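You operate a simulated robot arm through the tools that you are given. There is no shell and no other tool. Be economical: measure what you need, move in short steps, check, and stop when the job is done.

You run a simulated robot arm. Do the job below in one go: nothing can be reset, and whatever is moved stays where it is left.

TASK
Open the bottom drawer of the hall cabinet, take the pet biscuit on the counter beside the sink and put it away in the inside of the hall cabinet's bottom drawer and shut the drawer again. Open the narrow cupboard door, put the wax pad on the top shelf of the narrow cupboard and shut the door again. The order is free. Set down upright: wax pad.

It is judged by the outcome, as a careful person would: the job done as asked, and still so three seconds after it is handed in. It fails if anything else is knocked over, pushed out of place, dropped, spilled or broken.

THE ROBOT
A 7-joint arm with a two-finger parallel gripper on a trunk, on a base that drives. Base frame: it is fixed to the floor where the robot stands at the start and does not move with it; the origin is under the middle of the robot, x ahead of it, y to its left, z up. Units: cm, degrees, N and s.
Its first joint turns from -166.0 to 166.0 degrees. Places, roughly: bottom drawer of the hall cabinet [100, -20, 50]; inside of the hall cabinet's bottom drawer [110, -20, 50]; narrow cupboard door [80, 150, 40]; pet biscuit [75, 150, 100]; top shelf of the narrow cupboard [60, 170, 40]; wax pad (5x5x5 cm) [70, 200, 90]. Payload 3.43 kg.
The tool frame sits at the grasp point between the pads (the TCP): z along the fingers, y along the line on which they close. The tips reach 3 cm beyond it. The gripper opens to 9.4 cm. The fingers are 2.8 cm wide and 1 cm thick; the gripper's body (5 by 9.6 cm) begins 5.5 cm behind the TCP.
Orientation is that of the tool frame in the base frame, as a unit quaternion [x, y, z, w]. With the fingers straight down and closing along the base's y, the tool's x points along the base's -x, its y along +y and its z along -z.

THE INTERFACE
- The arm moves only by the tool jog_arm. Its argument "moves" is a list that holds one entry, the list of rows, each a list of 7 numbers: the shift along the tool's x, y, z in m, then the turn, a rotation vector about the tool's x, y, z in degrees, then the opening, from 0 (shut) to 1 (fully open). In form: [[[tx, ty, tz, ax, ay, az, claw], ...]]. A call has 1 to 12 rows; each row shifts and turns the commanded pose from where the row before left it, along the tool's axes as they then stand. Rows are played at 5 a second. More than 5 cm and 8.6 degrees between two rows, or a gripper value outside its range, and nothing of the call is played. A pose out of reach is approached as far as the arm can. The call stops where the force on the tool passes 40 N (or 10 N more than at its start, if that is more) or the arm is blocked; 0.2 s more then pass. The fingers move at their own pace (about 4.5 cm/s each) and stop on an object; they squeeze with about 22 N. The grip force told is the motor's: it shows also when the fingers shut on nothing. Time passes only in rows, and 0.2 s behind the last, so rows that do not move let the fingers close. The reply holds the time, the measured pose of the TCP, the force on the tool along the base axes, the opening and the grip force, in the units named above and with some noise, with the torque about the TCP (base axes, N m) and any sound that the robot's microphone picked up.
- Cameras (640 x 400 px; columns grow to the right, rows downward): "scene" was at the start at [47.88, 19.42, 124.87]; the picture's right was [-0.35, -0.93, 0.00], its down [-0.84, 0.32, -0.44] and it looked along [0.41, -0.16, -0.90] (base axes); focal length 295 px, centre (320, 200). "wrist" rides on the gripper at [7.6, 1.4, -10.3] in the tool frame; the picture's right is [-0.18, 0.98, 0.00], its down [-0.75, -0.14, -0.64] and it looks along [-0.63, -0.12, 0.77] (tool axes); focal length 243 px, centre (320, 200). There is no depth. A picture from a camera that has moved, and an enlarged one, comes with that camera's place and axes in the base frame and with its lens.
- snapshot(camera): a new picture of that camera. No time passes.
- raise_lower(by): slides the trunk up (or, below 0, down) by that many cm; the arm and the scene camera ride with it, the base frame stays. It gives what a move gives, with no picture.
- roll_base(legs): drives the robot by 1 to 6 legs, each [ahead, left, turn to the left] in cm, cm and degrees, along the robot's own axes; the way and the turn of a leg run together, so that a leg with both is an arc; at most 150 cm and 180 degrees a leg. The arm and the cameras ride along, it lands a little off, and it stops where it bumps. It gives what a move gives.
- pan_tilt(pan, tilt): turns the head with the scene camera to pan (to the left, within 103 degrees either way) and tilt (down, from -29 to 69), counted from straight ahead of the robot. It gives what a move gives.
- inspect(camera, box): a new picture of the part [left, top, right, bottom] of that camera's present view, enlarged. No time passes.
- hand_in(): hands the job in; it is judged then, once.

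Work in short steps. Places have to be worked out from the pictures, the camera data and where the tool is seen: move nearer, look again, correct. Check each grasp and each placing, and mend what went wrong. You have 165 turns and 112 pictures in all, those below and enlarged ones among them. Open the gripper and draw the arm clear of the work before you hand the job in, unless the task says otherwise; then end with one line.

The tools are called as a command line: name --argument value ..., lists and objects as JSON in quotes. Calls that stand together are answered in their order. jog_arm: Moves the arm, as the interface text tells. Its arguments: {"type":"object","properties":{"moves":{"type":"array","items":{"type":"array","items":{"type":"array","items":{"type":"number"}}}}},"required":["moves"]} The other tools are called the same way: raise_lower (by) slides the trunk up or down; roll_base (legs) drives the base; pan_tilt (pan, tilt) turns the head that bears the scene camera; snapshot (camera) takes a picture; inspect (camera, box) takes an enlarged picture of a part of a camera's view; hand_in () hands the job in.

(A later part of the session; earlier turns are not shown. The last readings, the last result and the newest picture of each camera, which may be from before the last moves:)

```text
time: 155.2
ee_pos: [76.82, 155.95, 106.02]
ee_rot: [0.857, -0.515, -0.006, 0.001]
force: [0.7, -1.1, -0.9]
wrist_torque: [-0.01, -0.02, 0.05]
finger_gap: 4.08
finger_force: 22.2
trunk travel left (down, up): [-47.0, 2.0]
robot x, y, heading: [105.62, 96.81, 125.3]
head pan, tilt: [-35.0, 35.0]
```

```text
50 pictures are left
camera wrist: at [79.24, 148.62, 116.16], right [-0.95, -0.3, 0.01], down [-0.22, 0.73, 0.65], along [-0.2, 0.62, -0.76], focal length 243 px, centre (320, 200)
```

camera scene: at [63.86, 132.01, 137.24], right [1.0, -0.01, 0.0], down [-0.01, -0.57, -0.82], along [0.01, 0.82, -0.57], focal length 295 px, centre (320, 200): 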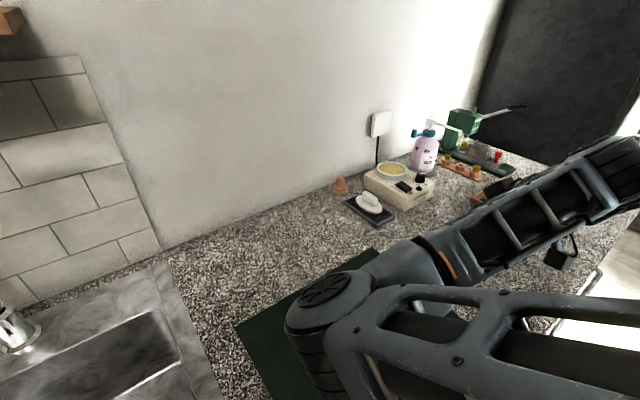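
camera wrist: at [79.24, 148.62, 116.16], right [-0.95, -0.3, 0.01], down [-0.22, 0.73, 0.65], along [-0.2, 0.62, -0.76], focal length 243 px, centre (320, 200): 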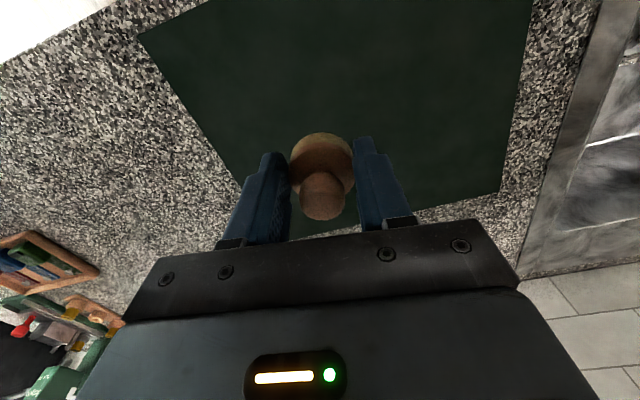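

Over the mat at (76.8, 156). Lower to set it down here temporarily.

jog_arm --moves '[[[0, 0, 0.03, 0, 0, 0, 0], [0, 0, 0.03, 0, 0, 0, 0], [0, 0, 0.03, 0, 0, 0, 0], [0, 0, 0.015, 0, 0, 0, 0], [0, 0, 0.006, 0, 0, 0, 0], [0, 0, 0.004, 0, 0, 0, 0], [0, 0, 0.003, 0, 0, 0, 0]]]'

```text
time: 156.8
ee_pos: [76.68, 156.09, 94.19]
ee_rot: [0.857, -0.515, -0.006, -0.001]
force: [0.5, -2.7, 18.7]
wrist_torque: [0.07, 0.02, -0.01]
finger_gap: 4.09
finger_force: 22.3
trunk travel left (down, up): [-47.0, 2.0]
robot x, y, heading: [105.41, 96.94, 125.3]
head pan, tilt: [-35.0, 35.0]
```

Contact (19 N). Release and rise.

jog_arm --moves '[[[0, 0, -0.001, 0, 0, 0, 0], [0, 0, 0, 0, 0, 0, 0.8], [0, 0, 0, 0, 0, 0, 0.8], [0, 0, 0, 0, 0, 0, 0.8], [0, 0, -0.03, 0, 0, 0, 0.8], [0, 0, -0.04, 0, 0, 0, 0.8], [0, 0, -0.04, 0, 0, 0, 0.8]]]'

snapshot --camera "wrist"

```text
time: 158.4
ee_pos: [76.77, 155.98, 105.22]
ee_rot: [0.856, -0.516, -0.004, 0.001]
force: [0.0, 0.6, 0.0]
wrist_torque: [0.01, 0.01, 0.04]
finger_gap: 7.52
finger_force: 0.0
trunk travel left (down, up): [-47.0, 2.0]
robot x, y, heading: [105.66, 96.53, 125.3]
head pan, tilt: [-35.0, 35.0]
```

```text
49 pictures are left
camera wrist: at [79.19, 148.6, 115.43], right [-0.95, -0.3, 0.01], down [-0.22, 0.73, 0.65], along [-0.2, 0.62, -0.76], focal length 243 px, centre (320, 200)
```

wrist: 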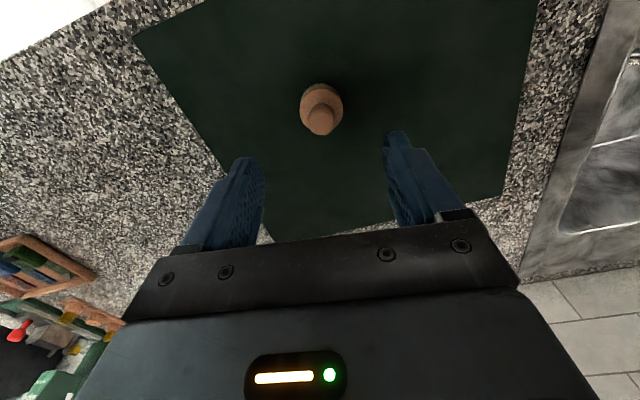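

It stands upright on the mat. Now back away, slide left, and prepare for the door handle with a horizontal tool.

roll_base --legs '[[-22, 0, 0], [0, 32, 0]]'

raise_lower --by -40

jog_arm --moves '[[[0, 0, 0, 0, -8.2, 0, 1], [0, 0, 0, 0, -8.2, 0, 1], [0, 0, 0, 0, -8.2, 0, 1], [0, 0, 0, 0, -8.2, 0, 1], [0, 0, 0, 0, -8.2, 0, 1], [0, 0, 0, 0, -8.2, 0, 1], [0, 0, 0, 0, -8.2, 0, 1], [0, 0, 0, 0, -8.2, 0, 1], [0, 0, 0, 0, -8.2, 0, 1], [0, 0, 0, 0, -8.2, 0, 1], [0, 0, 0, 0, -8, 0, 1]]]'

snapshot --camera "wrist"

snapshot --camera "scene"

```text
time: 161.8
ee_pos: [63.09, 119.96, 105.18]
ee_rot: [0.855, -0.518, -0.005, 0.001]
force: [0.2, -0.2, 0.3]
wrist_torque: [0.02, 0.02, 0.04]
finger_gap: 7.52
finger_force: 0.0
trunk travel left (down, up): [-47.0, 2.0]
robot x, y, heading: [91.77, 60.84, 125.0]
head pan, tilt: [-35.0, 35.0]
```

```text
time: 165.7
ee_pos: [63.19, 119.8, 65.28]
ee_rot: [0.856, -0.518, -0.005, 0.002]
force: [-0.5, 0.2, 0.2]
wrist_torque: [-0.02, -0.01, -0.01]
finger_gap: 7.53
finger_force: 0.1
trunk travel left (down, up): [-7.0, 42.0]
robot x, y, heading: [91.27, 60.79, 124.7]
head pan, tilt: [-35.0, 35.0]
```

```text
time: 168.1
ee_pos: [62.54, 122.32, 63.85]
ee_rot: [-0.601, 0.366, 0.609, 0.366]
force: [0.5, -0.7, 0.5]
wrist_torque: [-0.03, 0.03, -0.02]
finger_gap: 9.4
finger_force: 0.0
out of reach, approached as far as the arm can: row 4, 5, 6
trunk travel left (down, up): [-7.0, 42.0]
robot x, y, heading: [91.44, 60.45, 124.9]
head pan, tilt: [-35.0, 35.0]
```

```text
48 pictures are left
camera wrist: at [65.96, 112.61, 56.07], right [-0.87, -0.46, 0.19], down [0.43, -0.51, 0.75], along [-0.24, 0.73, 0.64], focal length 243 px, centre (320, 200)
```

wrist: 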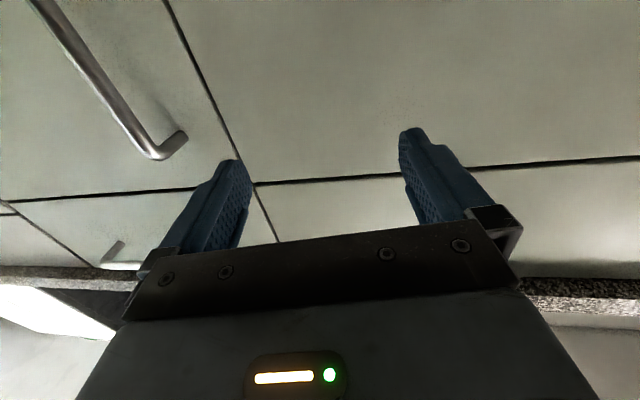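

```text
47 pictures are left
camera scene: at [49.61, 91.93, 97.25], right [1.0, 0.0, 0.0], down [0.0, -0.57, -0.82], along [0.0, 0.82, -0.57], focal length 295 px, centre (320, 200)
```

scene: 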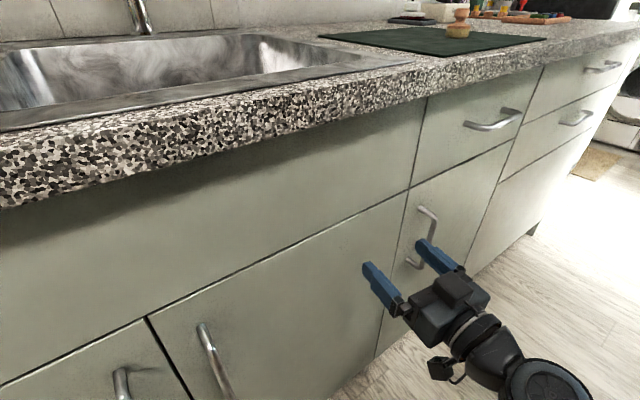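

Handle: u≈136, n≈70, z 51–63. Align the tool in front of it (yaw fix, sideways, lower).

jog_arm --moves '[[[0.02, 0, -0.03, 0, 0, 0, 1], [0.02, 0, -0.01, -7.4, 0, 0, 1], [0.025, -0.035, 0, 0, 0, 0, 1], [0, -0.04, 0, 0, 0, 0, 1], [0, -0.04, 0, 0, 0, 0, 1], [0, -0.03, 0, 0, 0, 0, 1]]]'

snapshot --camera "wrist"

snapshot --camera "scene"

```text
time: 169.5
ee_pos: [76.15, 126.99, 57.36]
ee_rot: [-0.623, 0.327, 0.631, 0.327]
force: [-0.6, -0.8, -0.3]
wrist_torque: [0.0, 0.01, 0.04]
finger_gap: 9.39
finger_force: 0.0
trunk travel left (down, up): [-7.0, 42.0]
robot x, y, heading: [91.8, 60.87, 124.7]
head pan, tilt: [-35.0, 35.0]
```

```text
46 pictures are left
camera wrist: at [80.83, 117.9, 49.61], right [-0.8, -0.57, 0.19], down [0.49, -0.45, 0.75], along [-0.34, 0.69, 0.64], focal length 243 px, centre (320, 200)
```

wrist: 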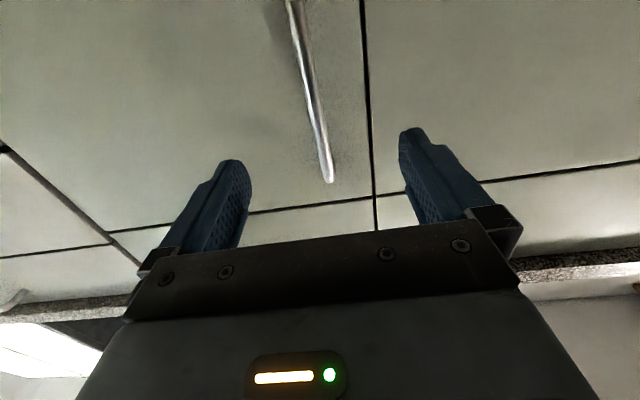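

```text
45 pictures are left
camera scene: at [49.6, 91.91, 97.24], right [1.0, 0.0, 0.0], down [0.0, -0.57, -0.82], along [0.0, 0.82, -0.57], focal length 295 px, centre (320, 200)
```

scene: 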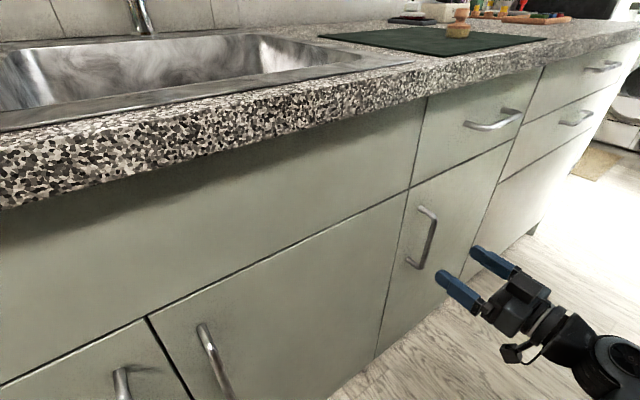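

Aligned in u. Advance 7 cm.

jog_arm --moves '[[[0, 0, 0.03, 0, 0, 0, 1], [0, 0, 0.025, 0, 0, 0, 1], [0, 0, 0.015, 0, 0, 0, 1]]]'

snapshot --camera "wrist"

inspect --camera "scene" --box '[360, 160, 600, 310]'

```text
time: 170.3
ee_pos: [72.27, 132.71, 57.28]
ee_rot: [-0.624, 0.327, 0.63, 0.327]
force: [-0.2, -0.1, 0.7]
wrist_torque: [-0.01, 0.01, 0.04]
finger_gap: 9.39
finger_force: 0.1
trunk travel left (down, up): [-7.0, 42.0]
robot x, y, heading: [91.18, 60.74, 124.9]
head pan, tilt: [-35.0, 35.0]
```

```text
44 pictures are left
camera wrist: at [76.87, 123.57, 49.47], right [-0.8, -0.56, 0.19], down [0.49, -0.45, 0.75], along [-0.34, 0.69, 0.64], focal length 243 px, centre (320, 200)
```

wrist: 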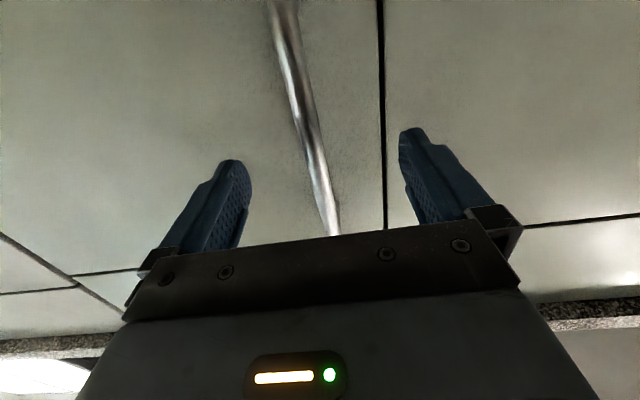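

```text
2.67 times, centred on (480, 235) of scene
camera zoom: at [49.62, 91.93, 97.24], right [1.0, 0.0, 0.0], down [0.0, -0.57, -0.82], along [0.0, 0.82, -0.57], focal length 786 px, centre (-107, 107)
```

zoom: 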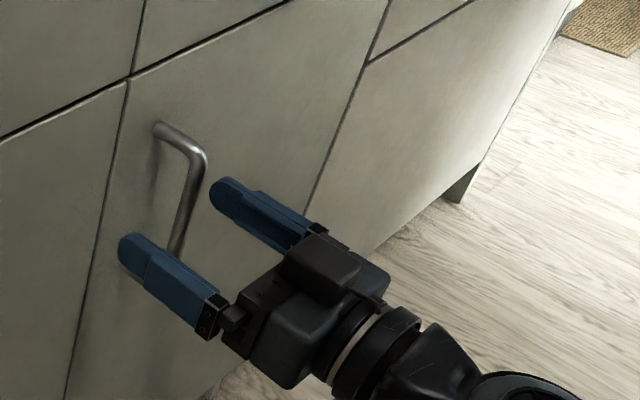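

The bar is between the finger tips; advance ~2.5 cm more carefully.

jog_arm --moves '[[[0, 0, 0.01, 0, 0, 0, 1], [0, 0, 0.008, 0, 0, 0, 1], [0, 0, 0.007, 0, 0, 0, 1], [0, 0, 0, 0, 0, 0, 1]]]'

inspect --camera "scene" --box '[360, 160, 600, 310]'

```text
time: 171.3
ee_pos: [70.75, 134.96, 57.22]
ee_rot: [-0.624, 0.327, 0.631, 0.326]
force: [1.0, -0.2, 0.2]
wrist_torque: [0.0, 0.01, 0.0]
finger_gap: 9.39
finger_force: 0.0
trunk travel left (down, up): [-7.0, 42.0]
robot x, y, heading: [91.39, 60.64, 124.8]
head pan, tilt: [-35.0, 35.0]
```

```text
2.67 times, centred on (480, 235) of scene
camera zoom: at [49.61, 91.93, 97.24], right [1.0, 0.0, 0.0], down [0.0, -0.57, -0.82], along [0.0, 0.82, -0.57], focal length 786 px, centre (-107, 107)
```

zoom: 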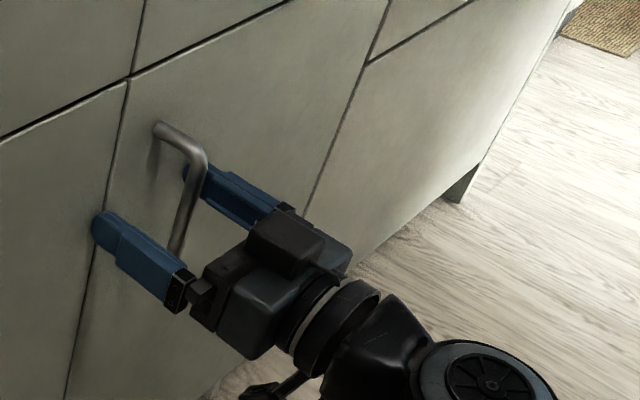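

Handle lies between the fingers. Close.

jog_arm --moves '[[[0, 0, 0, 0, 0, 0, 0], [0, 0, 0, 0, 0, 0, 0], [0, 0, 0, 0, 0, 0, 0], [0, 0, 0, 0, 0, 0, 0], [0, 0, 0, 0, 0, 0, 0]]]'

```text
time: 172.5
ee_pos: [70.87, 134.9, 57.25]
ee_rot: [-0.623, 0.328, 0.63, 0.328]
force: [5.2, 5.9, -1.1]
wrist_torque: [0.21, -0.25, 0.04]
finger_gap: 1.66
finger_force: 26.8
trunk travel left (down, up): [-7.0, 42.0]
robot x, y, heading: [91.64, 60.79, 124.6]
head pan, tilt: [-35.0, 35.0]
```

Gripped (1.66). Pull along the door's arc (hinge at u≈167) for the first 15°.

jog_arm --moves '[[[0, -0.0025, -0.0137, 0, 0, 0, 0], [0, -0.0025, -0.0137, 0, 0, 0, 0], [0, -0.0037, -0.0134, 0, 0, 0, 0], [0, -0.0037, -0.0134, 0, 0, 0, 0], [0, -0.0048, -0.013, 0, 0, 0, 0], [0, -0.0048, -0.013, 0, 0, 0, 0]]]'

snapshot --camera "scene"

```text
time: 173.9
ee_pos: [77.32, 129.52, 57.27]
ee_rot: [-0.623, 0.327, 0.631, 0.327]
force: [10.1, 17.4, 4.4]
wrist_torque: [0.15, -0.35, 0.46]
finger_gap: 1.64
finger_force: 45.4
trunk travel left (down, up): [-7.0, 42.0]
robot x, y, heading: [91.31, 60.62, 124.8]
head pan, tilt: [-35.0, 35.0]
```

```text
41 pictures are left
camera scene: at [49.62, 91.94, 97.25], right [1.0, 0.0, 0.0], down [0.0, -0.57, -0.82], along [0.0, 0.82, -0.57], focal length 295 px, centre (320, 200)
```

scene: 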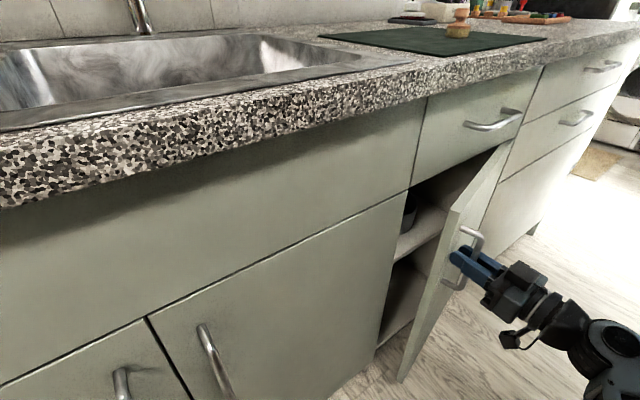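

The door opens nicely. Continue the arc to ~35°.

jog_arm --moves '[[[0, -0.006, -0.0127, 0, 0, 0, 0], [0, -0.006, -0.0127, 0, 0, 0, 0], [0, -0.007, -0.012, 0, 0, 0, 0], [0, -0.007, -0.012, 0, 0, 0, 0], [0, -0.008, -0.0115, 0, 0, 0, 0], [0, -0.008, -0.0115, 0, 0, 0, 0], [0, -0.009, -0.0105, 0, 0, 0, 0], [0, -0.009, -0.0105, 0, 0, 0, 0]]]'

snapshot --camera "scene"

```text
time: 175.5
ee_pos: [85.58, 125.54, 57.32]
ee_rot: [-0.624, 0.325, 0.632, 0.326]
force: [-2.3, -9.0, 6.7]
wrist_torque: [-0.37, -0.64, -0.19]
finger_gap: 1.65
finger_force: 44.8
trunk travel left (down, up): [-7.0, 42.0]
robot x, y, heading: [91.26, 60.71, 124.9]
head pan, tilt: [-35.0, 35.0]
stopped in row 8: the force on the tool passed its limit at 44 N (the readings are from after the stop); the commanded pose is now the measured one
```

```text
40 pictures are left
camera scene: at [49.59, 91.85, 97.24], right [1.0, 0.0, 0.0], down [0.0, -0.57, -0.82], along [0.0, 0.82, -0.57], focal length 295 px, centre (320, 200)
```

scene: 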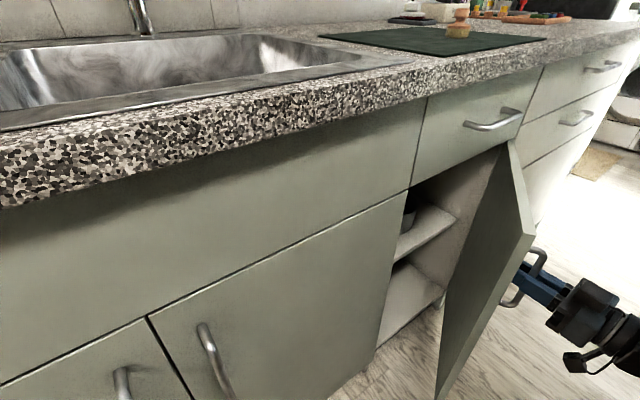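

Door is ~38° open. Release, and retreat straight back clear of the handle.

jog_arm --moves '[[[0, 0, 0, 0, 0, 0, 1], [0, 0, 0, 0, 0, 0, 1], [0, 0, 0, 0, 0, 0, 1], [0, 0, 0, 0, 0, 0, 1], [0, 0, 0, 0, 0, 0, 1], [0, 0, -0.02, 0, 0, 0, 1], [0, 0, -0.02, 0, 0, 0, 1], [0, 0, -0.02, 0, 0, 0, 1], [0, 0, -0.025, 0, 0, 0, 1]]]'

snapshot --camera "scene"

```text
time: 177.5
ee_pos: [90.7, 118.7, 57.07]
ee_rot: [-0.624, 0.326, 0.631, 0.325]
force: [0.8, 0.1, 0.5]
wrist_torque: [-0.02, -0.01, 0.01]
finger_gap: 9.4
finger_force: 0.1
trunk travel left (down, up): [-7.0, 42.0]
robot x, y, heading: [91.6, 60.54, 124.6]
head pan, tilt: [-35.0, 35.0]
```

```text
39 pictures are left
camera scene: at [49.59, 91.88, 97.24], right [1.0, 0.0, 0.0], down [0.0, -0.57, -0.82], along [0.0, 0.82, -0.57], focal length 295 px, centre (320, 200)
```

scene: 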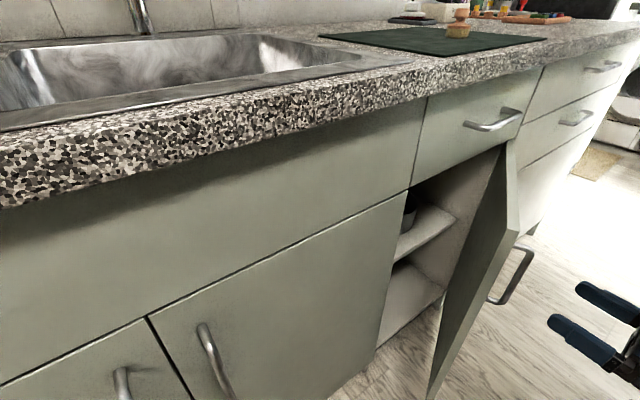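

Clear of the handle. Close the fingers, move left past the door's free edge and yaw the tool 35° right, then go inside the opening.

jog_arm --moves '[[[0, 0.04, 0, 0, 0, 0, 0], [0, 0.04, 0, 0, 0, 0, 0], [0, 0.04, 0, 0, 0, 0, 0], [0, 0.04, 0, 0, 0, 0, 0], [0, 0, 0, 7, 0, 0, 0], [0, 0, 0, 7, 0, 0, 0], [0, 0, 0, 7, 0, 0, 0], [0, 0, 0, 7, 0, 0, 0], [0, 0, 0, 7, 0, 0, 0]]]'

jog_arm --moves '[[[0, 0.018, 0.035, 0, 0, 0, 0], [0, 0.018, 0.035, 0, 0, 0, 0], [0, 0.017, 0.035, 0, 0, 0, 0], [0, 0, 0.035, 0, 0, 0, 0]]]'

snapshot --camera "scene"

```text
time: 179.3
ee_pos: [74.43, 113.59, 59.91]
ee_rot: [-0.562, 0.374, 0.589, 0.444]
force: [0.1, 0.4, -0.9]
wrist_torque: [0.03, 0.02, -0.03]
finger_gap: 0.02
finger_force: 21.5
trunk travel left (down, up): [-7.0, 42.0]
robot x, y, heading: [91.8, 60.67, 124.7]
head pan, tilt: [-35.0, 35.0]
stopped in row 9: the arm was blocked; the commanded pose is now the measured one
```

```text
time: 180.3
ee_pos: [64.78, 124.63, 60.49]
ee_rot: [-0.562, 0.376, 0.588, 0.444]
force: [-0.2, 0.2, -0.2]
wrist_torque: [0.02, 0.02, 0.03]
finger_gap: 0.0
finger_force: 22.0
trunk travel left (down, up): [-7.0, 42.0]
robot x, y, heading: [91.74, 60.25, 125.0]
head pan, tilt: [-35.0, 35.0]
```

```text
38 pictures are left
camera scene: at [49.59, 91.86, 97.24], right [1.0, 0.0, 0.0], down [0.0, -0.57, -0.82], along [0.0, 0.82, -0.57], focal length 295 px, centre (320, 200)
```

scene: 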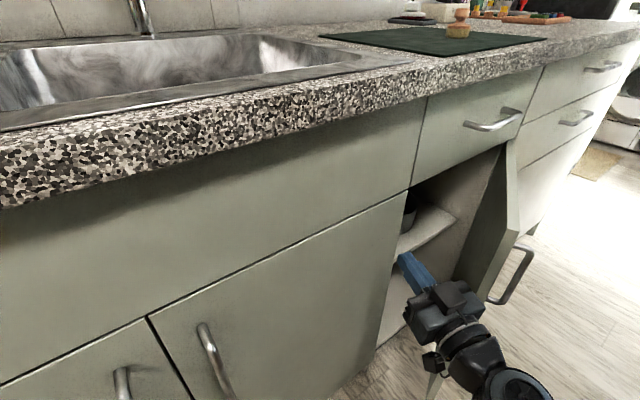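

Now sweep right (+u) to push the door open from inside.

jog_arm --moves '[[[0.003, -0.038, 0.011, 0, 0, 0, 0], [0.003, -0.038, 0.011, 0, 0, 0, 0], [0.003, -0.038, 0.011, 0, 0, 0, 0], [0.0015, -0.019, 0.0055, 0, 0, 0, 0], [0.0015, -0.019, 0.0055, 0, 0, 0, 0], [0.0015, -0.019, 0.0055, 0, 0, 0, 0], [0.0015, -0.019, 0.0055, 0, 0, 0, 0]]]'

snapshot --camera "scene"

```text
time: 181.9
ee_pos: [81.3, 136.16, 60.89]
ee_rot: [-0.562, 0.377, 0.587, 0.445]
force: [-0.2, -0.4, -0.2]
wrist_torque: [-0.01, -0.04, -0.02]
finger_gap: 0.03
finger_force: 22.0
trunk travel left (down, up): [-7.0, 42.0]
robot x, y, heading: [91.41, 60.69, 125.0]
head pan, tilt: [-35.0, 35.0]
```

```text
37 pictures are left
camera scene: at [49.59, 91.87, 97.24], right [1.0, 0.0, 0.0], down [0.0, -0.57, -0.82], along [0.0, 0.82, -0.57], focal length 295 px, centre (320, 200)
```

scene: 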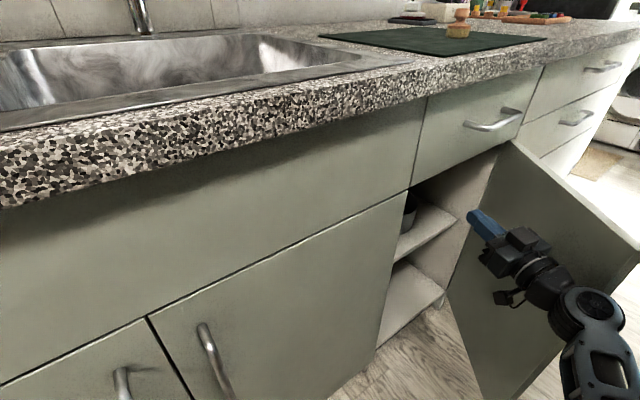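

Open ~60°. Continue pushing.

jog_arm --moves '[[[0.0015, -0.019, 0.0055, 0, 0, 0, 0], [0.0015, -0.019, 0.0055, 0, 0, 0, 0], [0.0015, -0.019, 0.0055, 0, 0, 0, 0], [0.0015, -0.019, 0.0055, 0, 0, 0, 0], [0.0015, -0.019, 0.0055, 0, 0, 0, 0], [0.0015, -0.019, 0.0055, 0, 0, 0, 0], [0.0015, -0.019, 0.0055, 0, 0, 0, 0]]]'

snapshot --camera "scene"

```text
time: 183.5
ee_pos: [92.51, 144.14, 60.59]
ee_rot: [-0.562, 0.376, 0.588, 0.445]
force: [-0.1, 0.0, 0.1]
wrist_torque: [-0.03, 0.0, 0.0]
finger_gap: 0.0
finger_force: 22.1
trunk travel left (down, up): [-7.0, 42.0]
robot x, y, heading: [91.52, 60.73, 124.8]
head pan, tilt: [-35.0, 35.0]
```

```text
36 pictures are left
camera scene: at [49.59, 91.87, 97.24], right [1.0, 0.0, 0.0], down [0.0, -0.57, -0.82], along [0.0, 0.82, -0.57], focal length 295 px, centre (320, 200)
```

scene: 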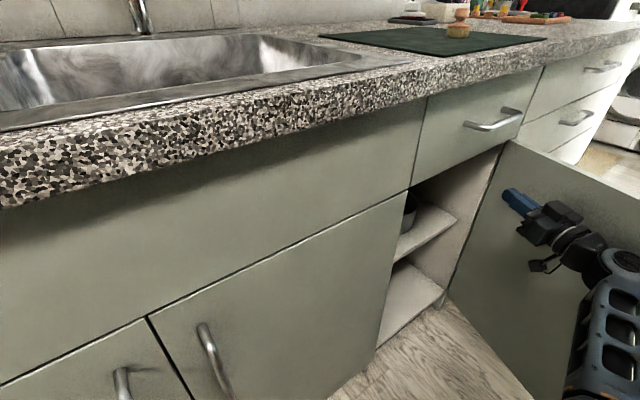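

The door is about 85–90° open. Withdraw to the left and back out, then raise for re-picking the wax pad.

jog_arm --moves '[[[-0.003, 0.038, -0.011, 0, 0, 0, 0], [-0.003, 0.038, -0.011, 0, 0, 0, 0], [-0.003, 0.038, -0.011, 0, 0, 0, 0], [-0.003, 0.038, -0.011, 0, 0, 0, 0], [-0.003, 0.038, -0.011, 0, 0, 0, 0], [0, 0, -0.04, 0, 0, 0, 0], [0, 0, -0.04, 0, 0, 0, 0], [0, 0, -0.03, 0, 0, 0, 0]]]'

snapshot --camera "wrist"

snapshot --camera "scene"

```text
time: 185.3
ee_pos: [79.77, 122.59, 59.76]
ee_rot: [-0.562, 0.377, 0.587, 0.445]
force: [0.4, 0.7, -1.1]
wrist_torque: [-0.01, 0.01, 0.02]
finger_gap: 0.0
finger_force: 22.3
trunk travel left (down, up): [-7.0, 42.0]
robot x, y, heading: [91.54, 60.92, 124.9]
head pan, tilt: [-35.0, 35.0]
```

```text
35 pictures are left
camera wrist: at [81.95, 113.18, 51.2], right [-0.93, -0.33, 0.13], down [0.32, -0.63, 0.7], along [-0.15, 0.7, 0.7], focal length 243 px, centre (320, 200)
```

wrist: 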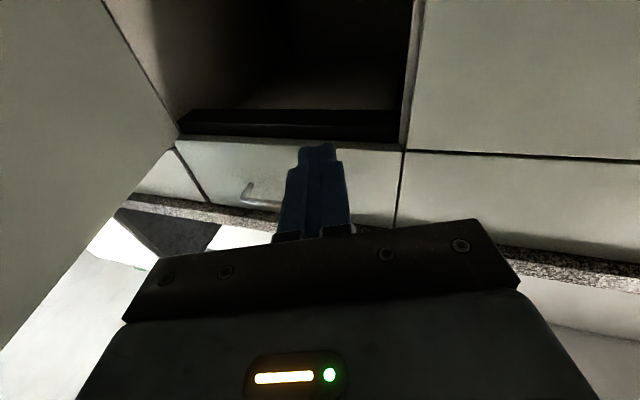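

```text
34 pictures are left
camera scene: at [49.59, 91.88, 97.24], right [1.0, 0.0, 0.0], down [0.0, -0.57, -0.82], along [0.0, 0.82, -0.57], focal length 295 px, centre (320, 200)
```

scene: 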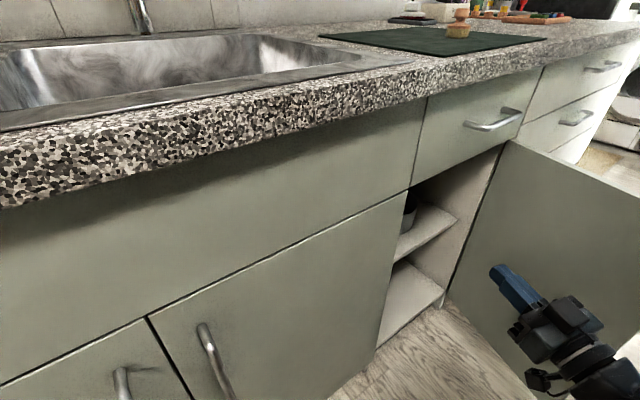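

Raise the trunk 40 cm and pitch the tool to 45°, with yaw corrected.

raise_lower --by 40

jog_arm --moves '[[[0, 0, 0, -7.5, 3, 0, 1], [0, 0, 0, -7.5, 3, 0, 1], [0, 0, 0, 0, 8, 0, 1], [0, 0, 0, 0, 8, 0, 1], [0, 0, 0, 0, 8, 0, 1], [0, 0, 0, 0, 8, 0, 1], [0, 0, 0, 0, 5, 0, 1]]]'

```text
time: 189.1
ee_pos: [79.84, 122.53, 99.79]
ee_rot: [-0.562, 0.376, 0.588, 0.444]
force: [-0.5, -0.4, -0.4]
wrist_torque: [-0.01, -0.03, -0.01]
finger_gap: 0.0
finger_force: 22.2
trunk travel left (down, up): [-47.0, 2.0]
robot x, y, heading: [91.38, 60.27, 124.8]
head pan, tilt: [-35.0, 35.0]
```

```text
time: 190.7
ee_pos: [79.77, 122.64, 99.73]
ee_rot: [0.802, -0.415, -0.364, -0.227]
force: [-0.4, -0.8, 0.3]
wrist_torque: [-0.01, 0.02, 0.03]
finger_gap: 9.4
finger_force: 0.0
trunk travel left (down, up): [-47.0, 2.0]
robot x, y, heading: [91.94, 60.55, 124.7]
head pan, tilt: [-35.0, 35.0]
```

Drive right 22 cm and forward 20 cm so the pad is in reach (base stays left of the open door).

roll_base --legs '[[0, -22, 0], [20, 0, 0]]'

jog_arm --moves '[[[0, 0.02, 0, 0, 0, 4.6, 1], [0, 0.02, 0, 0, 0, 0, 1]]]'

snapshot --camera "wrist"

```text
time: 193.0
ee_pos: [96.0, 137.3, 99.66]
ee_rot: [0.8, -0.416, -0.366, -0.23]
force: [0.2, 0.6, 0.1]
wrist_torque: [0.0, -0.01, 0.02]
finger_gap: 9.41
finger_force: 0.0
trunk travel left (down, up): [-47.0, 2.0]
robot x, y, heading: [107.03, 75.5, 124.3]
head pan, tilt: [-35.0, 35.0]
stopped in leg 2: the robot was blocked; the commanded pose is now the measured one
```

```text
time: 193.6
ee_pos: [92.72, 135.04, 99.6]
ee_rot: [0.783, -0.448, -0.375, -0.215]
force: [-0.1, 0.5, 0.2]
wrist_torque: [-0.01, 0.04, -0.01]
finger_gap: 9.38
finger_force: 0.1
trunk travel left (down, up): [-47.0, 2.0]
robot x, y, heading: [107.19, 75.34, 124.8]
head pan, tilt: [-35.0, 35.0]
```

```text
33 pictures are left
camera wrist: at [97.9, 123.5, 100.1], right [-0.91, -0.4, 0.14], down [0.13, 0.05, 0.99], along [-0.4, 0.92, 0.01], focal length 243 px, centre (320, 200)
```

wrist: 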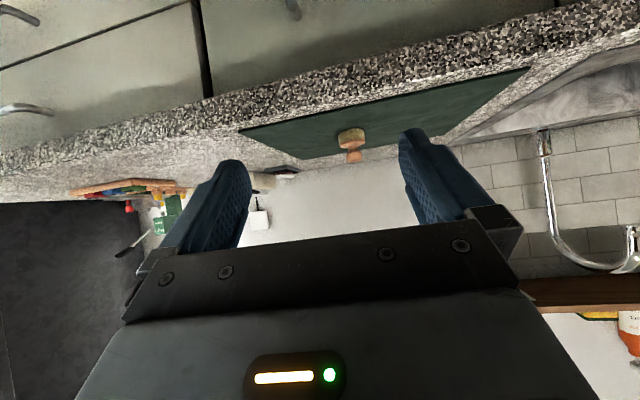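

The base touched the open door's edge probably. Look at the door.

pan_tilt --pan -50 --tilt 60

snapshot --camera "scene"

```text
time: 194.5
ee_pos: [92.65, 135.24, 99.66]
ee_rot: [0.783, -0.448, -0.374, -0.215]
force: [-0.2, -0.5, 0.5]
wrist_torque: [-0.01, 0.04, 0.02]
finger_gap: 9.39
finger_force: 0.1
trunk travel left (down, up): [-47.0, 2.0]
robot x, y, heading: [107.35, 74.85, 124.3]
head pan, tilt: [-50.0, 60.0]
```

```text
32 pictures are left
camera scene: at [67.39, 104.33, 133.82], right [0.96, -0.27, 0.0], down [-0.23, -0.83, -0.5], along [0.13, 0.48, -0.87], focal length 295 px, centre (320, 200)
```

scene: 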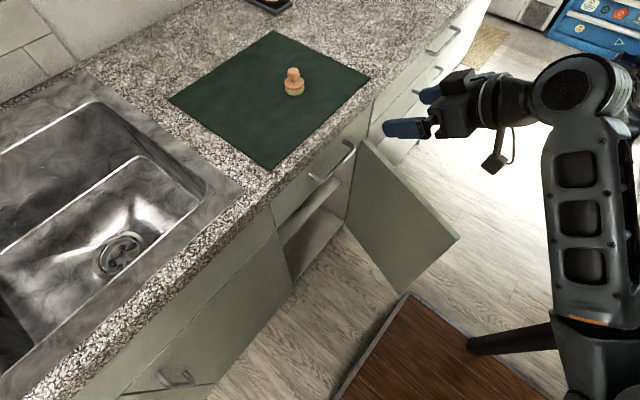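

The base corner touches the door's end (door ~70° open). Go 14 cm left, then forward.

roll_base --legs '[[-1, 14, 0], [18, 0, 0.5]]'

snapshot --camera "wrist"

snapshot --camera "scene"

```text
time: 196.9
ee_pos: [71.07, 141.24, 99.58]
ee_rot: [0.785, -0.445, -0.375, -0.213]
force: [-0.5, 1.1, -0.3]
wrist_torque: [0.02, -0.03, -0.01]
finger_gap: 9.41
finger_force: 0.1
trunk travel left (down, up): [-47.0, 2.0]
robot x, y, heading: [86.0, 81.52, 125.1]
head pan, tilt: [-50.0, 60.0]
```

```text
31 pictures are left
camera wrist: at [76.32, 129.6, 100.11], right [-0.9, -0.41, 0.14], down [0.13, 0.05, 0.99], along [-0.41, 0.91, 0.01], focal length 243 px, centre (320, 200)
```

wrist: 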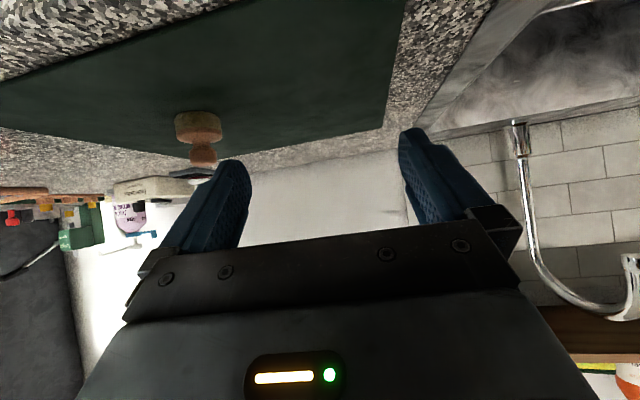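

```text
30 pictures are left
camera scene: at [45.95, 110.21, 133.82], right [0.97, -0.26, 0.0], down [-0.23, -0.84, -0.5], along [0.13, 0.48, -0.87], focal length 295 px, centre (320, 200)
```

scene: 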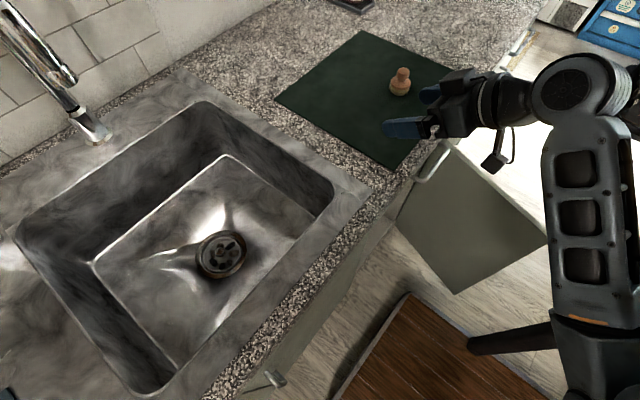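

Object located at ≈(76.6, 155.6). Sidestep to align in front of it, pitched 39° down, then look.

jog_arm --moves '[[[0, -0.04, 0, 0, 0, 0, 1], [0, -0.04, 0, 0, 0, 0, 1], [-0.006, -0.041, 0.01, 0, 0, 0, 1], [0, 0, 0.02, 0, 0, 0, 1]]]'

snapshot --camera "wrist"

```text
time: 197.9
ee_pos: [80.04, 149.81, 98.18]
ee_rot: [0.785, -0.444, -0.375, -0.213]
force: [0.7, 0.2, 0.5]
wrist_torque: [0.0, -0.04, -0.03]
finger_gap: 9.4
finger_force: 0.0
trunk travel left (down, up): [-47.0, 2.0]
robot x, y, heading: [86.29, 81.52, 124.9]
head pan, tilt: [-50.0, 60.0]
```

```text
29 pictures are left
camera wrist: at [85.39, 138.17, 98.66], right [-0.9, -0.41, 0.14], down [0.13, 0.05, 0.99], along [-0.41, 0.91, 0.01], focal length 243 px, centre (320, 200)
```

wrist: 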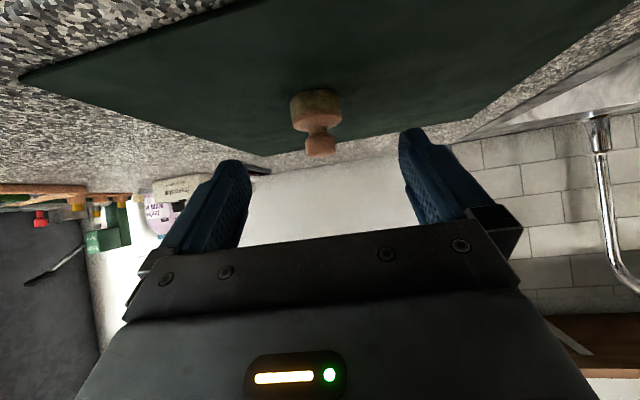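

Aligned. Advance 7 cm along the tool axis.

jog_arm --moves '[[[0, 0, 0.025, 0, 0, 0, 1], [0, 0, 0.025, 0, 0, 0, 1], [0, 0, 0.01, 0, 0, 0, 1], [0, 0, 0.008, 0, 0, 0, 1]]]'

snapshot --camera "wrist"

```text
time: 198.9
ee_pos: [77.38, 154.27, 93.92]
ee_rot: [0.785, -0.445, -0.375, -0.214]
force: [0.7, -0.4, -0.9]
wrist_torque: [-0.03, -0.03, 0.0]
finger_gap: 9.39
finger_force: 0.0
trunk travel left (down, up): [-47.0, 2.0]
robot x, y, heading: [85.85, 80.85, 124.9]
head pan, tilt: [-50.0, 60.0]
```

```text
28 pictures are left
camera wrist: at [82.64, 142.68, 94.44], right [-0.9, -0.41, 0.14], down [0.13, 0.05, 0.99], along [-0.41, 0.91, 0.01], focal length 243 px, centre (320, 200)
```

wrist: 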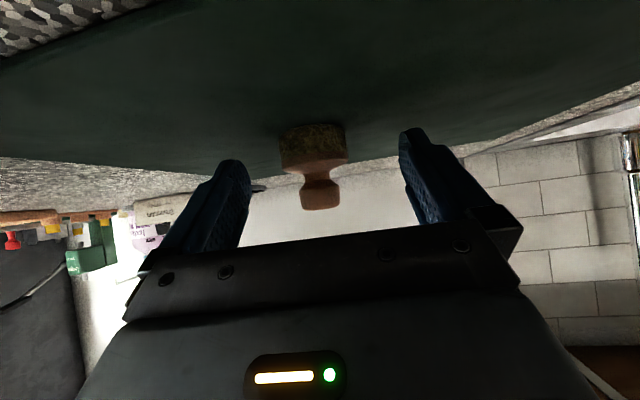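

The pad is between the fingers; lower 3 mm and close.

jog_arm --moves '[[[0.0025, 0, 0.002, 0, 0, 0, 1], [0, 0, 0, 0, 0, 0, 0], [0, 0, 0, 0, 0, 0, 0], [0, 0, 0, 0, 0, 0, 0], [0, 0, 0, 0, 0, 0, 0], [0, 0, 0, 0, 0, 0, 0]]]'

jog_arm --moves '[[[-0.008, 0, -0.0065, 0, 0, 0, 0], [-0.015, 0, -0.0125, 0, 0, 0, 0], [-0.015, 0, -0.0125, 0, 0, 0, 0]]]'

snapshot --camera "wrist"

```text
time: 200.3
ee_pos: [77.26, 154.41, 93.67]
ee_rot: [0.785, -0.444, -0.376, -0.213]
force: [-1.3, 0.2, -0.2]
wrist_torque: [0.02, 0.01, -0.01]
finger_gap: 4.05
finger_force: 22.1
trunk travel left (down, up): [-47.0, 2.0]
robot x, y, heading: [86.06, 81.61, 125.0]
head pan, tilt: [-50.0, 60.0]
```

```text
time: 201.1
ee_pos: [77.18, 154.37, 98.58]
ee_rot: [0.785, -0.445, -0.375, -0.213]
force: [-0.3, -0.1, 0.9]
wrist_torque: [-0.03, -0.03, 0.01]
finger_gap: 4.1
finger_force: 22.3
trunk travel left (down, up): [-47.0, 2.0]
robot x, y, heading: [86.19, 81.32, 125.0]
head pan, tilt: [-50.0, 60.0]
```

```text
27 pictures are left
camera wrist: at [82.61, 142.7, 99.03], right [-0.9, -0.41, 0.14], down [0.13, 0.05, 0.99], along [-0.41, 0.91, 0.01], focal length 243 px, centre (320, 200)
```

wrist: 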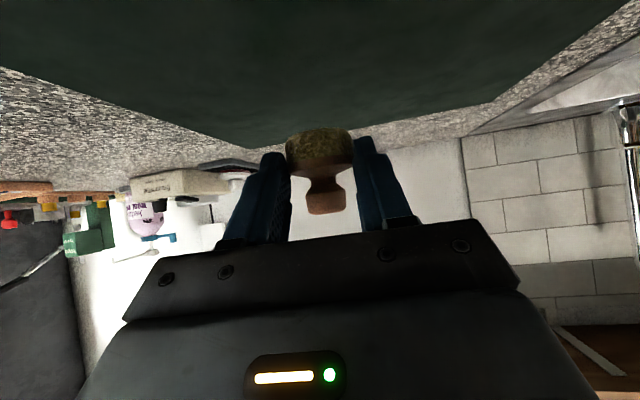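

Held upright. Back the base out, shift left, and look at the arm/door relation from the scene camera.

roll_base --legs '[[-21, 0, 0], [0, 5, 0]]'

raise_lower --by -20

snapshot --camera "scene"

snapshot --camera "wrist"

```text
time: 203.3
ee_pos: [84.91, 134.29, 98.51]
ee_rot: [0.786, -0.442, -0.375, -0.212]
force: [-0.5, -0.4, -0.4]
wrist_torque: [0.01, 0.01, 0.02]
finger_gap: 4.06
finger_force: 21.8
trunk travel left (down, up): [-47.0, 2.0]
robot x, y, heading: [94.16, 61.39, 125.4]
head pan, tilt: [-50.0, 60.0]
```

```text
time: 205.4
ee_pos: [84.83, 134.06, 78.58]
ee_rot: [0.786, -0.443, -0.376, -0.213]
force: [0.1, -0.5, -0.2]
wrist_torque: [-0.02, 0.02, 0.01]
finger_gap: 4.09
finger_force: 22.7
trunk travel left (down, up): [-27.0, 22.0]
robot x, y, heading: [94.04, 60.99, 125.4]
head pan, tilt: [-50.0, 60.0]
```

```text
26 pictures are left
camera scene: at [53.73, 89.88, 113.82], right [0.97, -0.26, 0.0], down [-0.22, -0.84, -0.5], along [0.13, 0.48, -0.87], focal length 295 px, centre (320, 200)
```

scene: 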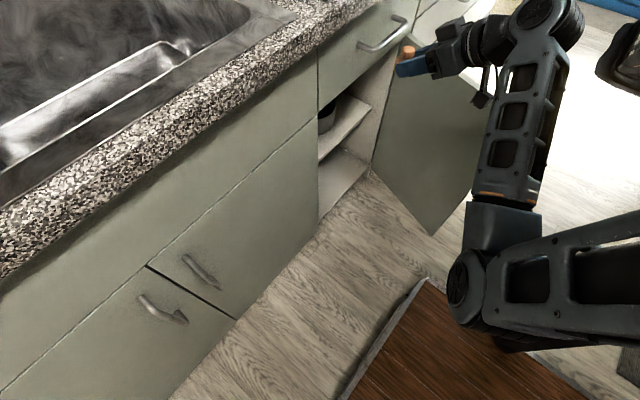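

```text
25 pictures are left
camera wrist: at [90.19, 122.58, 79.02], right [-0.9, -0.41, 0.14], down [0.13, 0.05, 0.99], along [-0.41, 0.91, 0.01], focal length 243 px, centre (320, 200)
```

wrist: 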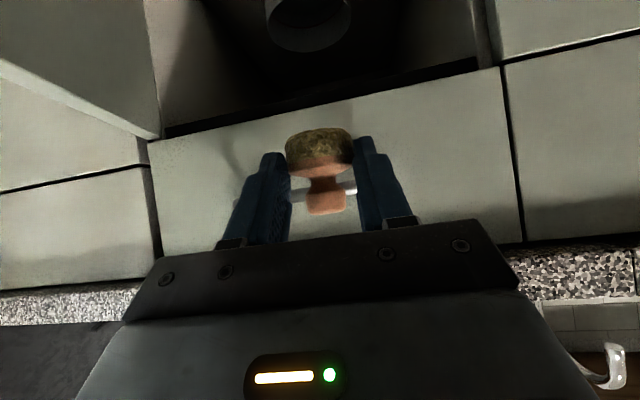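

A dark pot sits mid-shelf. Shift left 7 cm for door clearance and lower to look inside.

jog_arm --moves '[[[0, 0.035, 0, 0, 0, 0, 0], [0, 0.035, 0, 0, 0, 0, 0]]]'

raise_lower --by -16

snapshot --camera "wrist"

snapshot --camera "scene"

```text
time: 206.0
ee_pos: [78.73, 130.64, 78.37]
ee_rot: [0.786, -0.444, -0.375, -0.212]
force: [-0.6, -0.4, 0.9]
wrist_torque: [0.0, 0.01, 0.01]
finger_gap: 4.09
finger_force: 21.8
trunk travel left (down, up): [-27.0, 22.0]
robot x, y, heading: [93.99, 61.54, 125.3]
head pan, tilt: [-50.0, 60.0]
```

```text
time: 207.9
ee_pos: [78.84, 130.52, 62.33]
ee_rot: [0.786, -0.443, -0.375, -0.213]
force: [-0.3, -0.5, -1.2]
wrist_torque: [-0.02, -0.04, 0.02]
finger_gap: 4.08
finger_force: 22.0
trunk travel left (down, up): [-11.0, 38.0]
robot x, y, heading: [93.6, 61.19, 125.0]
head pan, tilt: [-50.0, 60.0]
```

```text
24 pictures are left
camera wrist: at [84.19, 118.93, 62.88], right [-0.9, -0.41, 0.14], down [0.13, 0.05, 0.99], along [-0.41, 0.91, 0.01], focal length 243 px, centre (320, 200)
```

wrist: 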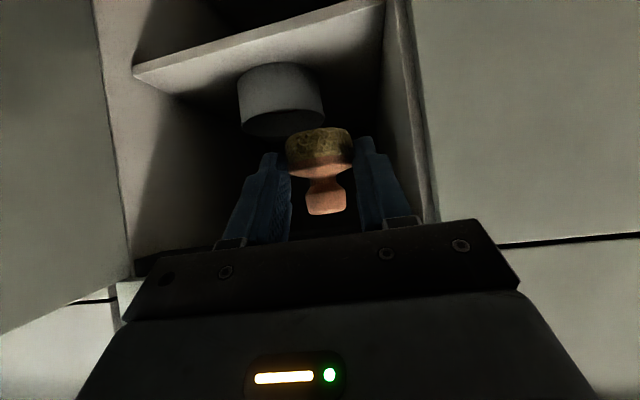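

```text
23 pictures are left
camera scene: at [53.73, 89.88, 97.82], right [0.97, -0.26, 0.0], down [-0.22, -0.84, -0.5], along [0.13, 0.48, -0.87], focal length 295 px, centre (320, 200)
```

scene: 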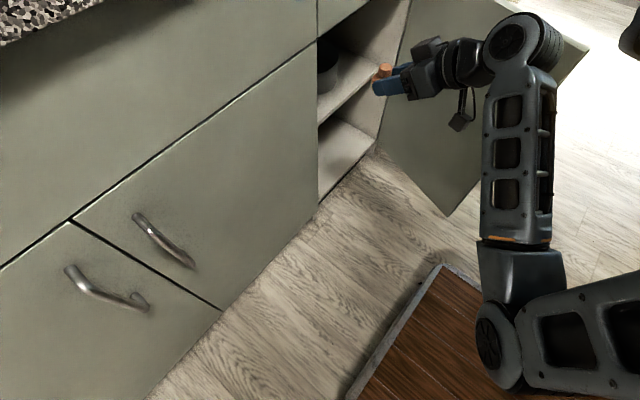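

Shelf top z≈44, pot occupies u 142–154, n 81–94; the left front portion (u≈138, n≈80) is free. Lower the tool in front of the opening first.

jog_arm --moves '[[[0.0214, 0.01, 0.0173, 0, 0, 0, 0], [0.0214, 0.01, 0.0173, 0, 0, 0, 0], [0.0214, 0, 0.0173, 0, 0, 0, 0], [0.0171, 0, 0.0138, 0, 0, 0, 0]]]'

snapshot --camera "wrist"

```text
time: 208.9
ee_pos: [77.1, 129.67, 51.92]
ee_rot: [0.786, -0.442, -0.375, -0.212]
force: [0.7, -0.1, -0.1]
wrist_torque: [-0.01, 0.01, -0.01]
finger_gap: 4.08
finger_force: 21.9
trunk travel left (down, up): [-11.0, 38.0]
robot x, y, heading: [94.04, 61.43, 125.1]
head pan, tilt: [-50.0, 60.0]
```

```text
22 pictures are left
camera wrist: at [82.42, 118.12, 52.39], right [-0.9, -0.41, 0.14], down [0.13, 0.05, 0.99], along [-0.41, 0.91, 0.01], focal length 243 px, centre (320, 200)
```

wrist: 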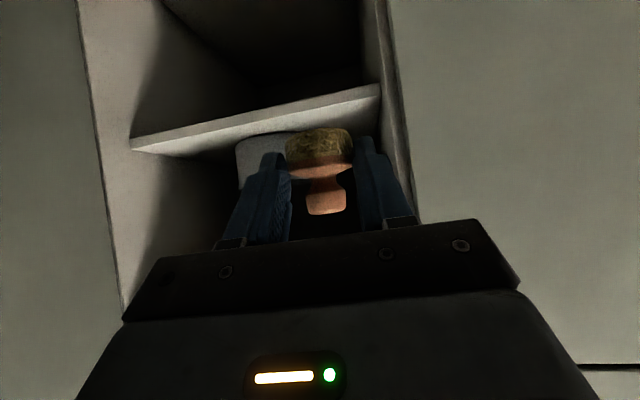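

Clear path: shelf top ≈43.5, pad bottom at 48.6. Move forward 18 cm into the cupboard.

jog_arm --moves '[[[-0.0251, 0, 0.0311, 0, 0, 0, 0], [-0.0251, 0, 0.0311, 0, 0, 0, 0], [-0.0251, 0, 0.0311, 0, 0, 0, 0], [-0.0188, 0, 0.0233, 0, 0, 0, 0], [-0.0188, 0, 0.0233, 0, 0, 0, 0]]]'

snapshot --camera "wrist"

inspect --camera "scene" --box '[280, 0, 520, 150]'

```text
time: 210.1
ee_pos: [67.7, 144.8, 51.86]
ee_rot: [0.786, -0.442, -0.376, -0.212]
force: [0.4, -0.2, 0.1]
wrist_torque: [-0.01, 0.02, 0.04]
finger_gap: 4.13
finger_force: 22.2
trunk travel left (down, up): [-11.0, 38.0]
robot x, y, heading: [94.08, 61.16, 125.1]
head pan, tilt: [-50.0, 60.0]
```

```text
21 pictures are left
camera wrist: at [73.11, 133.18, 52.5], right [-0.9, -0.41, 0.14], down [0.13, 0.05, 0.99], along [-0.41, 0.91, 0.01], focal length 243 px, centre (320, 200)
```

wrist: 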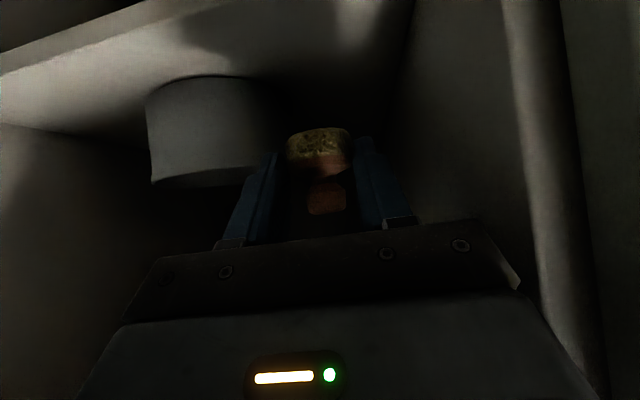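

```text
2.67 times, centred on (400, 75) of scene
camera zoom: at [53.74, 89.88, 97.81], right [0.97, -0.26, 0.0], down [-0.22, -0.84, -0.5], along [0.13, 0.48, -0.87], focal length 786 px, centre (107, 533)
```

zoom: 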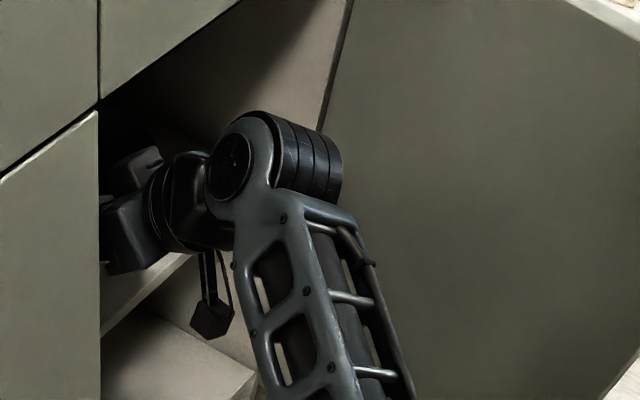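

Inside; pot not touched. Lower gently to the shelf.

jog_arm --moves '[[[0.0156, 0, 0.0126, 0, 0, 0, 0], [0.0117, 0, 0.0094, 0, 0, 0, 0], [0.0047, 0, 0.0038, 0, 0, 0, 0], [0.0023, 0, 0.0019, 0, 0, 0, 0], [0.0023, 0, 0.0019, 0, 0, 0, 0]]]'

```text
time: 211.3
ee_pos: [67.85, 144.89, 47.22]
ee_rot: [0.787, -0.442, -0.375, -0.212]
force: [-0.6, -0.3, -0.2]
wrist_torque: [0.0, 0.01, 0.0]
finger_gap: 4.07
finger_force: 22.1
trunk travel left (down, up): [-11.0, 38.0]
robot x, y, heading: [94.16, 61.02, 125.2]
head pan, tilt: [-50.0, 60.0]
```

jog_arm --moves '[[[0.0023, 0, 0.0019, 0, 0, 0, 0], [0.0023, 0, 0.0019, 0, 0, 0, 0], [0.0023, 0, 0.0019, 0, 0, 0, 0], [0.0023, 0, 0.0019, 0, 0, 0, 0], [0.0023, 0, 0.0019, 0, 0, 0, 0], [0.0023, 0, 0.0019, 0, 0, 0, 0]]]'

snapshot --camera "wrist"

```text
time: 212.7
ee_pos: [67.71, 144.89, 45.55]
ee_rot: [0.787, -0.442, -0.376, -0.212]
force: [0.0, -0.2, -0.1]
wrist_torque: [0.01, -0.02, 0.03]
finger_gap: 4.06
finger_force: 21.5
trunk travel left (down, up): [-11.0, 38.0]
robot x, y, heading: [93.86, 61.23, 125.0]
head pan, tilt: [-50.0, 60.0]
```

```text
19 pictures are left
camera wrist: at [73.18, 133.28, 45.95], right [-0.9, -0.41, 0.14], down [0.13, 0.05, 0.99], along [-0.41, 0.91, 0.01], focal length 243 px, centre (320, 200)
```

wrist: 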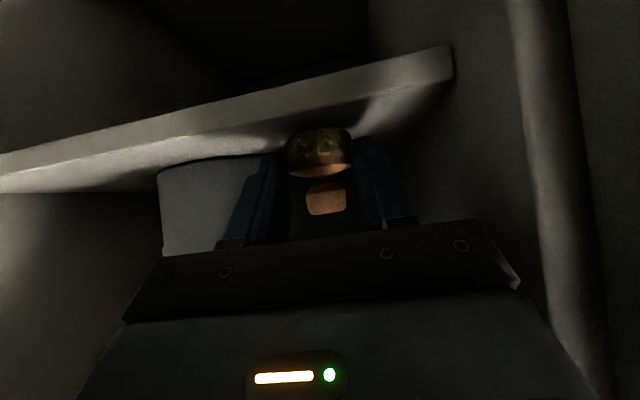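

Not in contact yet; the shelf top is around z=42. Continue in tiny steps.

jog_arm --moves '[[[0.0016, 0, 0.0013, 0, 0, 0, 0], [0.0016, 0, 0.0013, 0, 0, 0, 0], [0.0016, 0, 0.0013, 0, 0, 0, 0], [0.0016, 0, 0.0013, 0, 0, 0, 0]]]'

```text
time: 213.7
ee_pos: [67.71, 145.22, 44.84]
ee_rot: [0.786, -0.442, -0.376, -0.213]
force: [0.0, -4.7, 13.7]
wrist_torque: [0.07, 0.15, 0.09]
finger_gap: 4.06
finger_force: 22.1
trunk travel left (down, up): [-11.0, 38.0]
robot x, y, heading: [93.83, 60.62, 124.9]
head pan, tilt: [-50.0, 60.0]
```

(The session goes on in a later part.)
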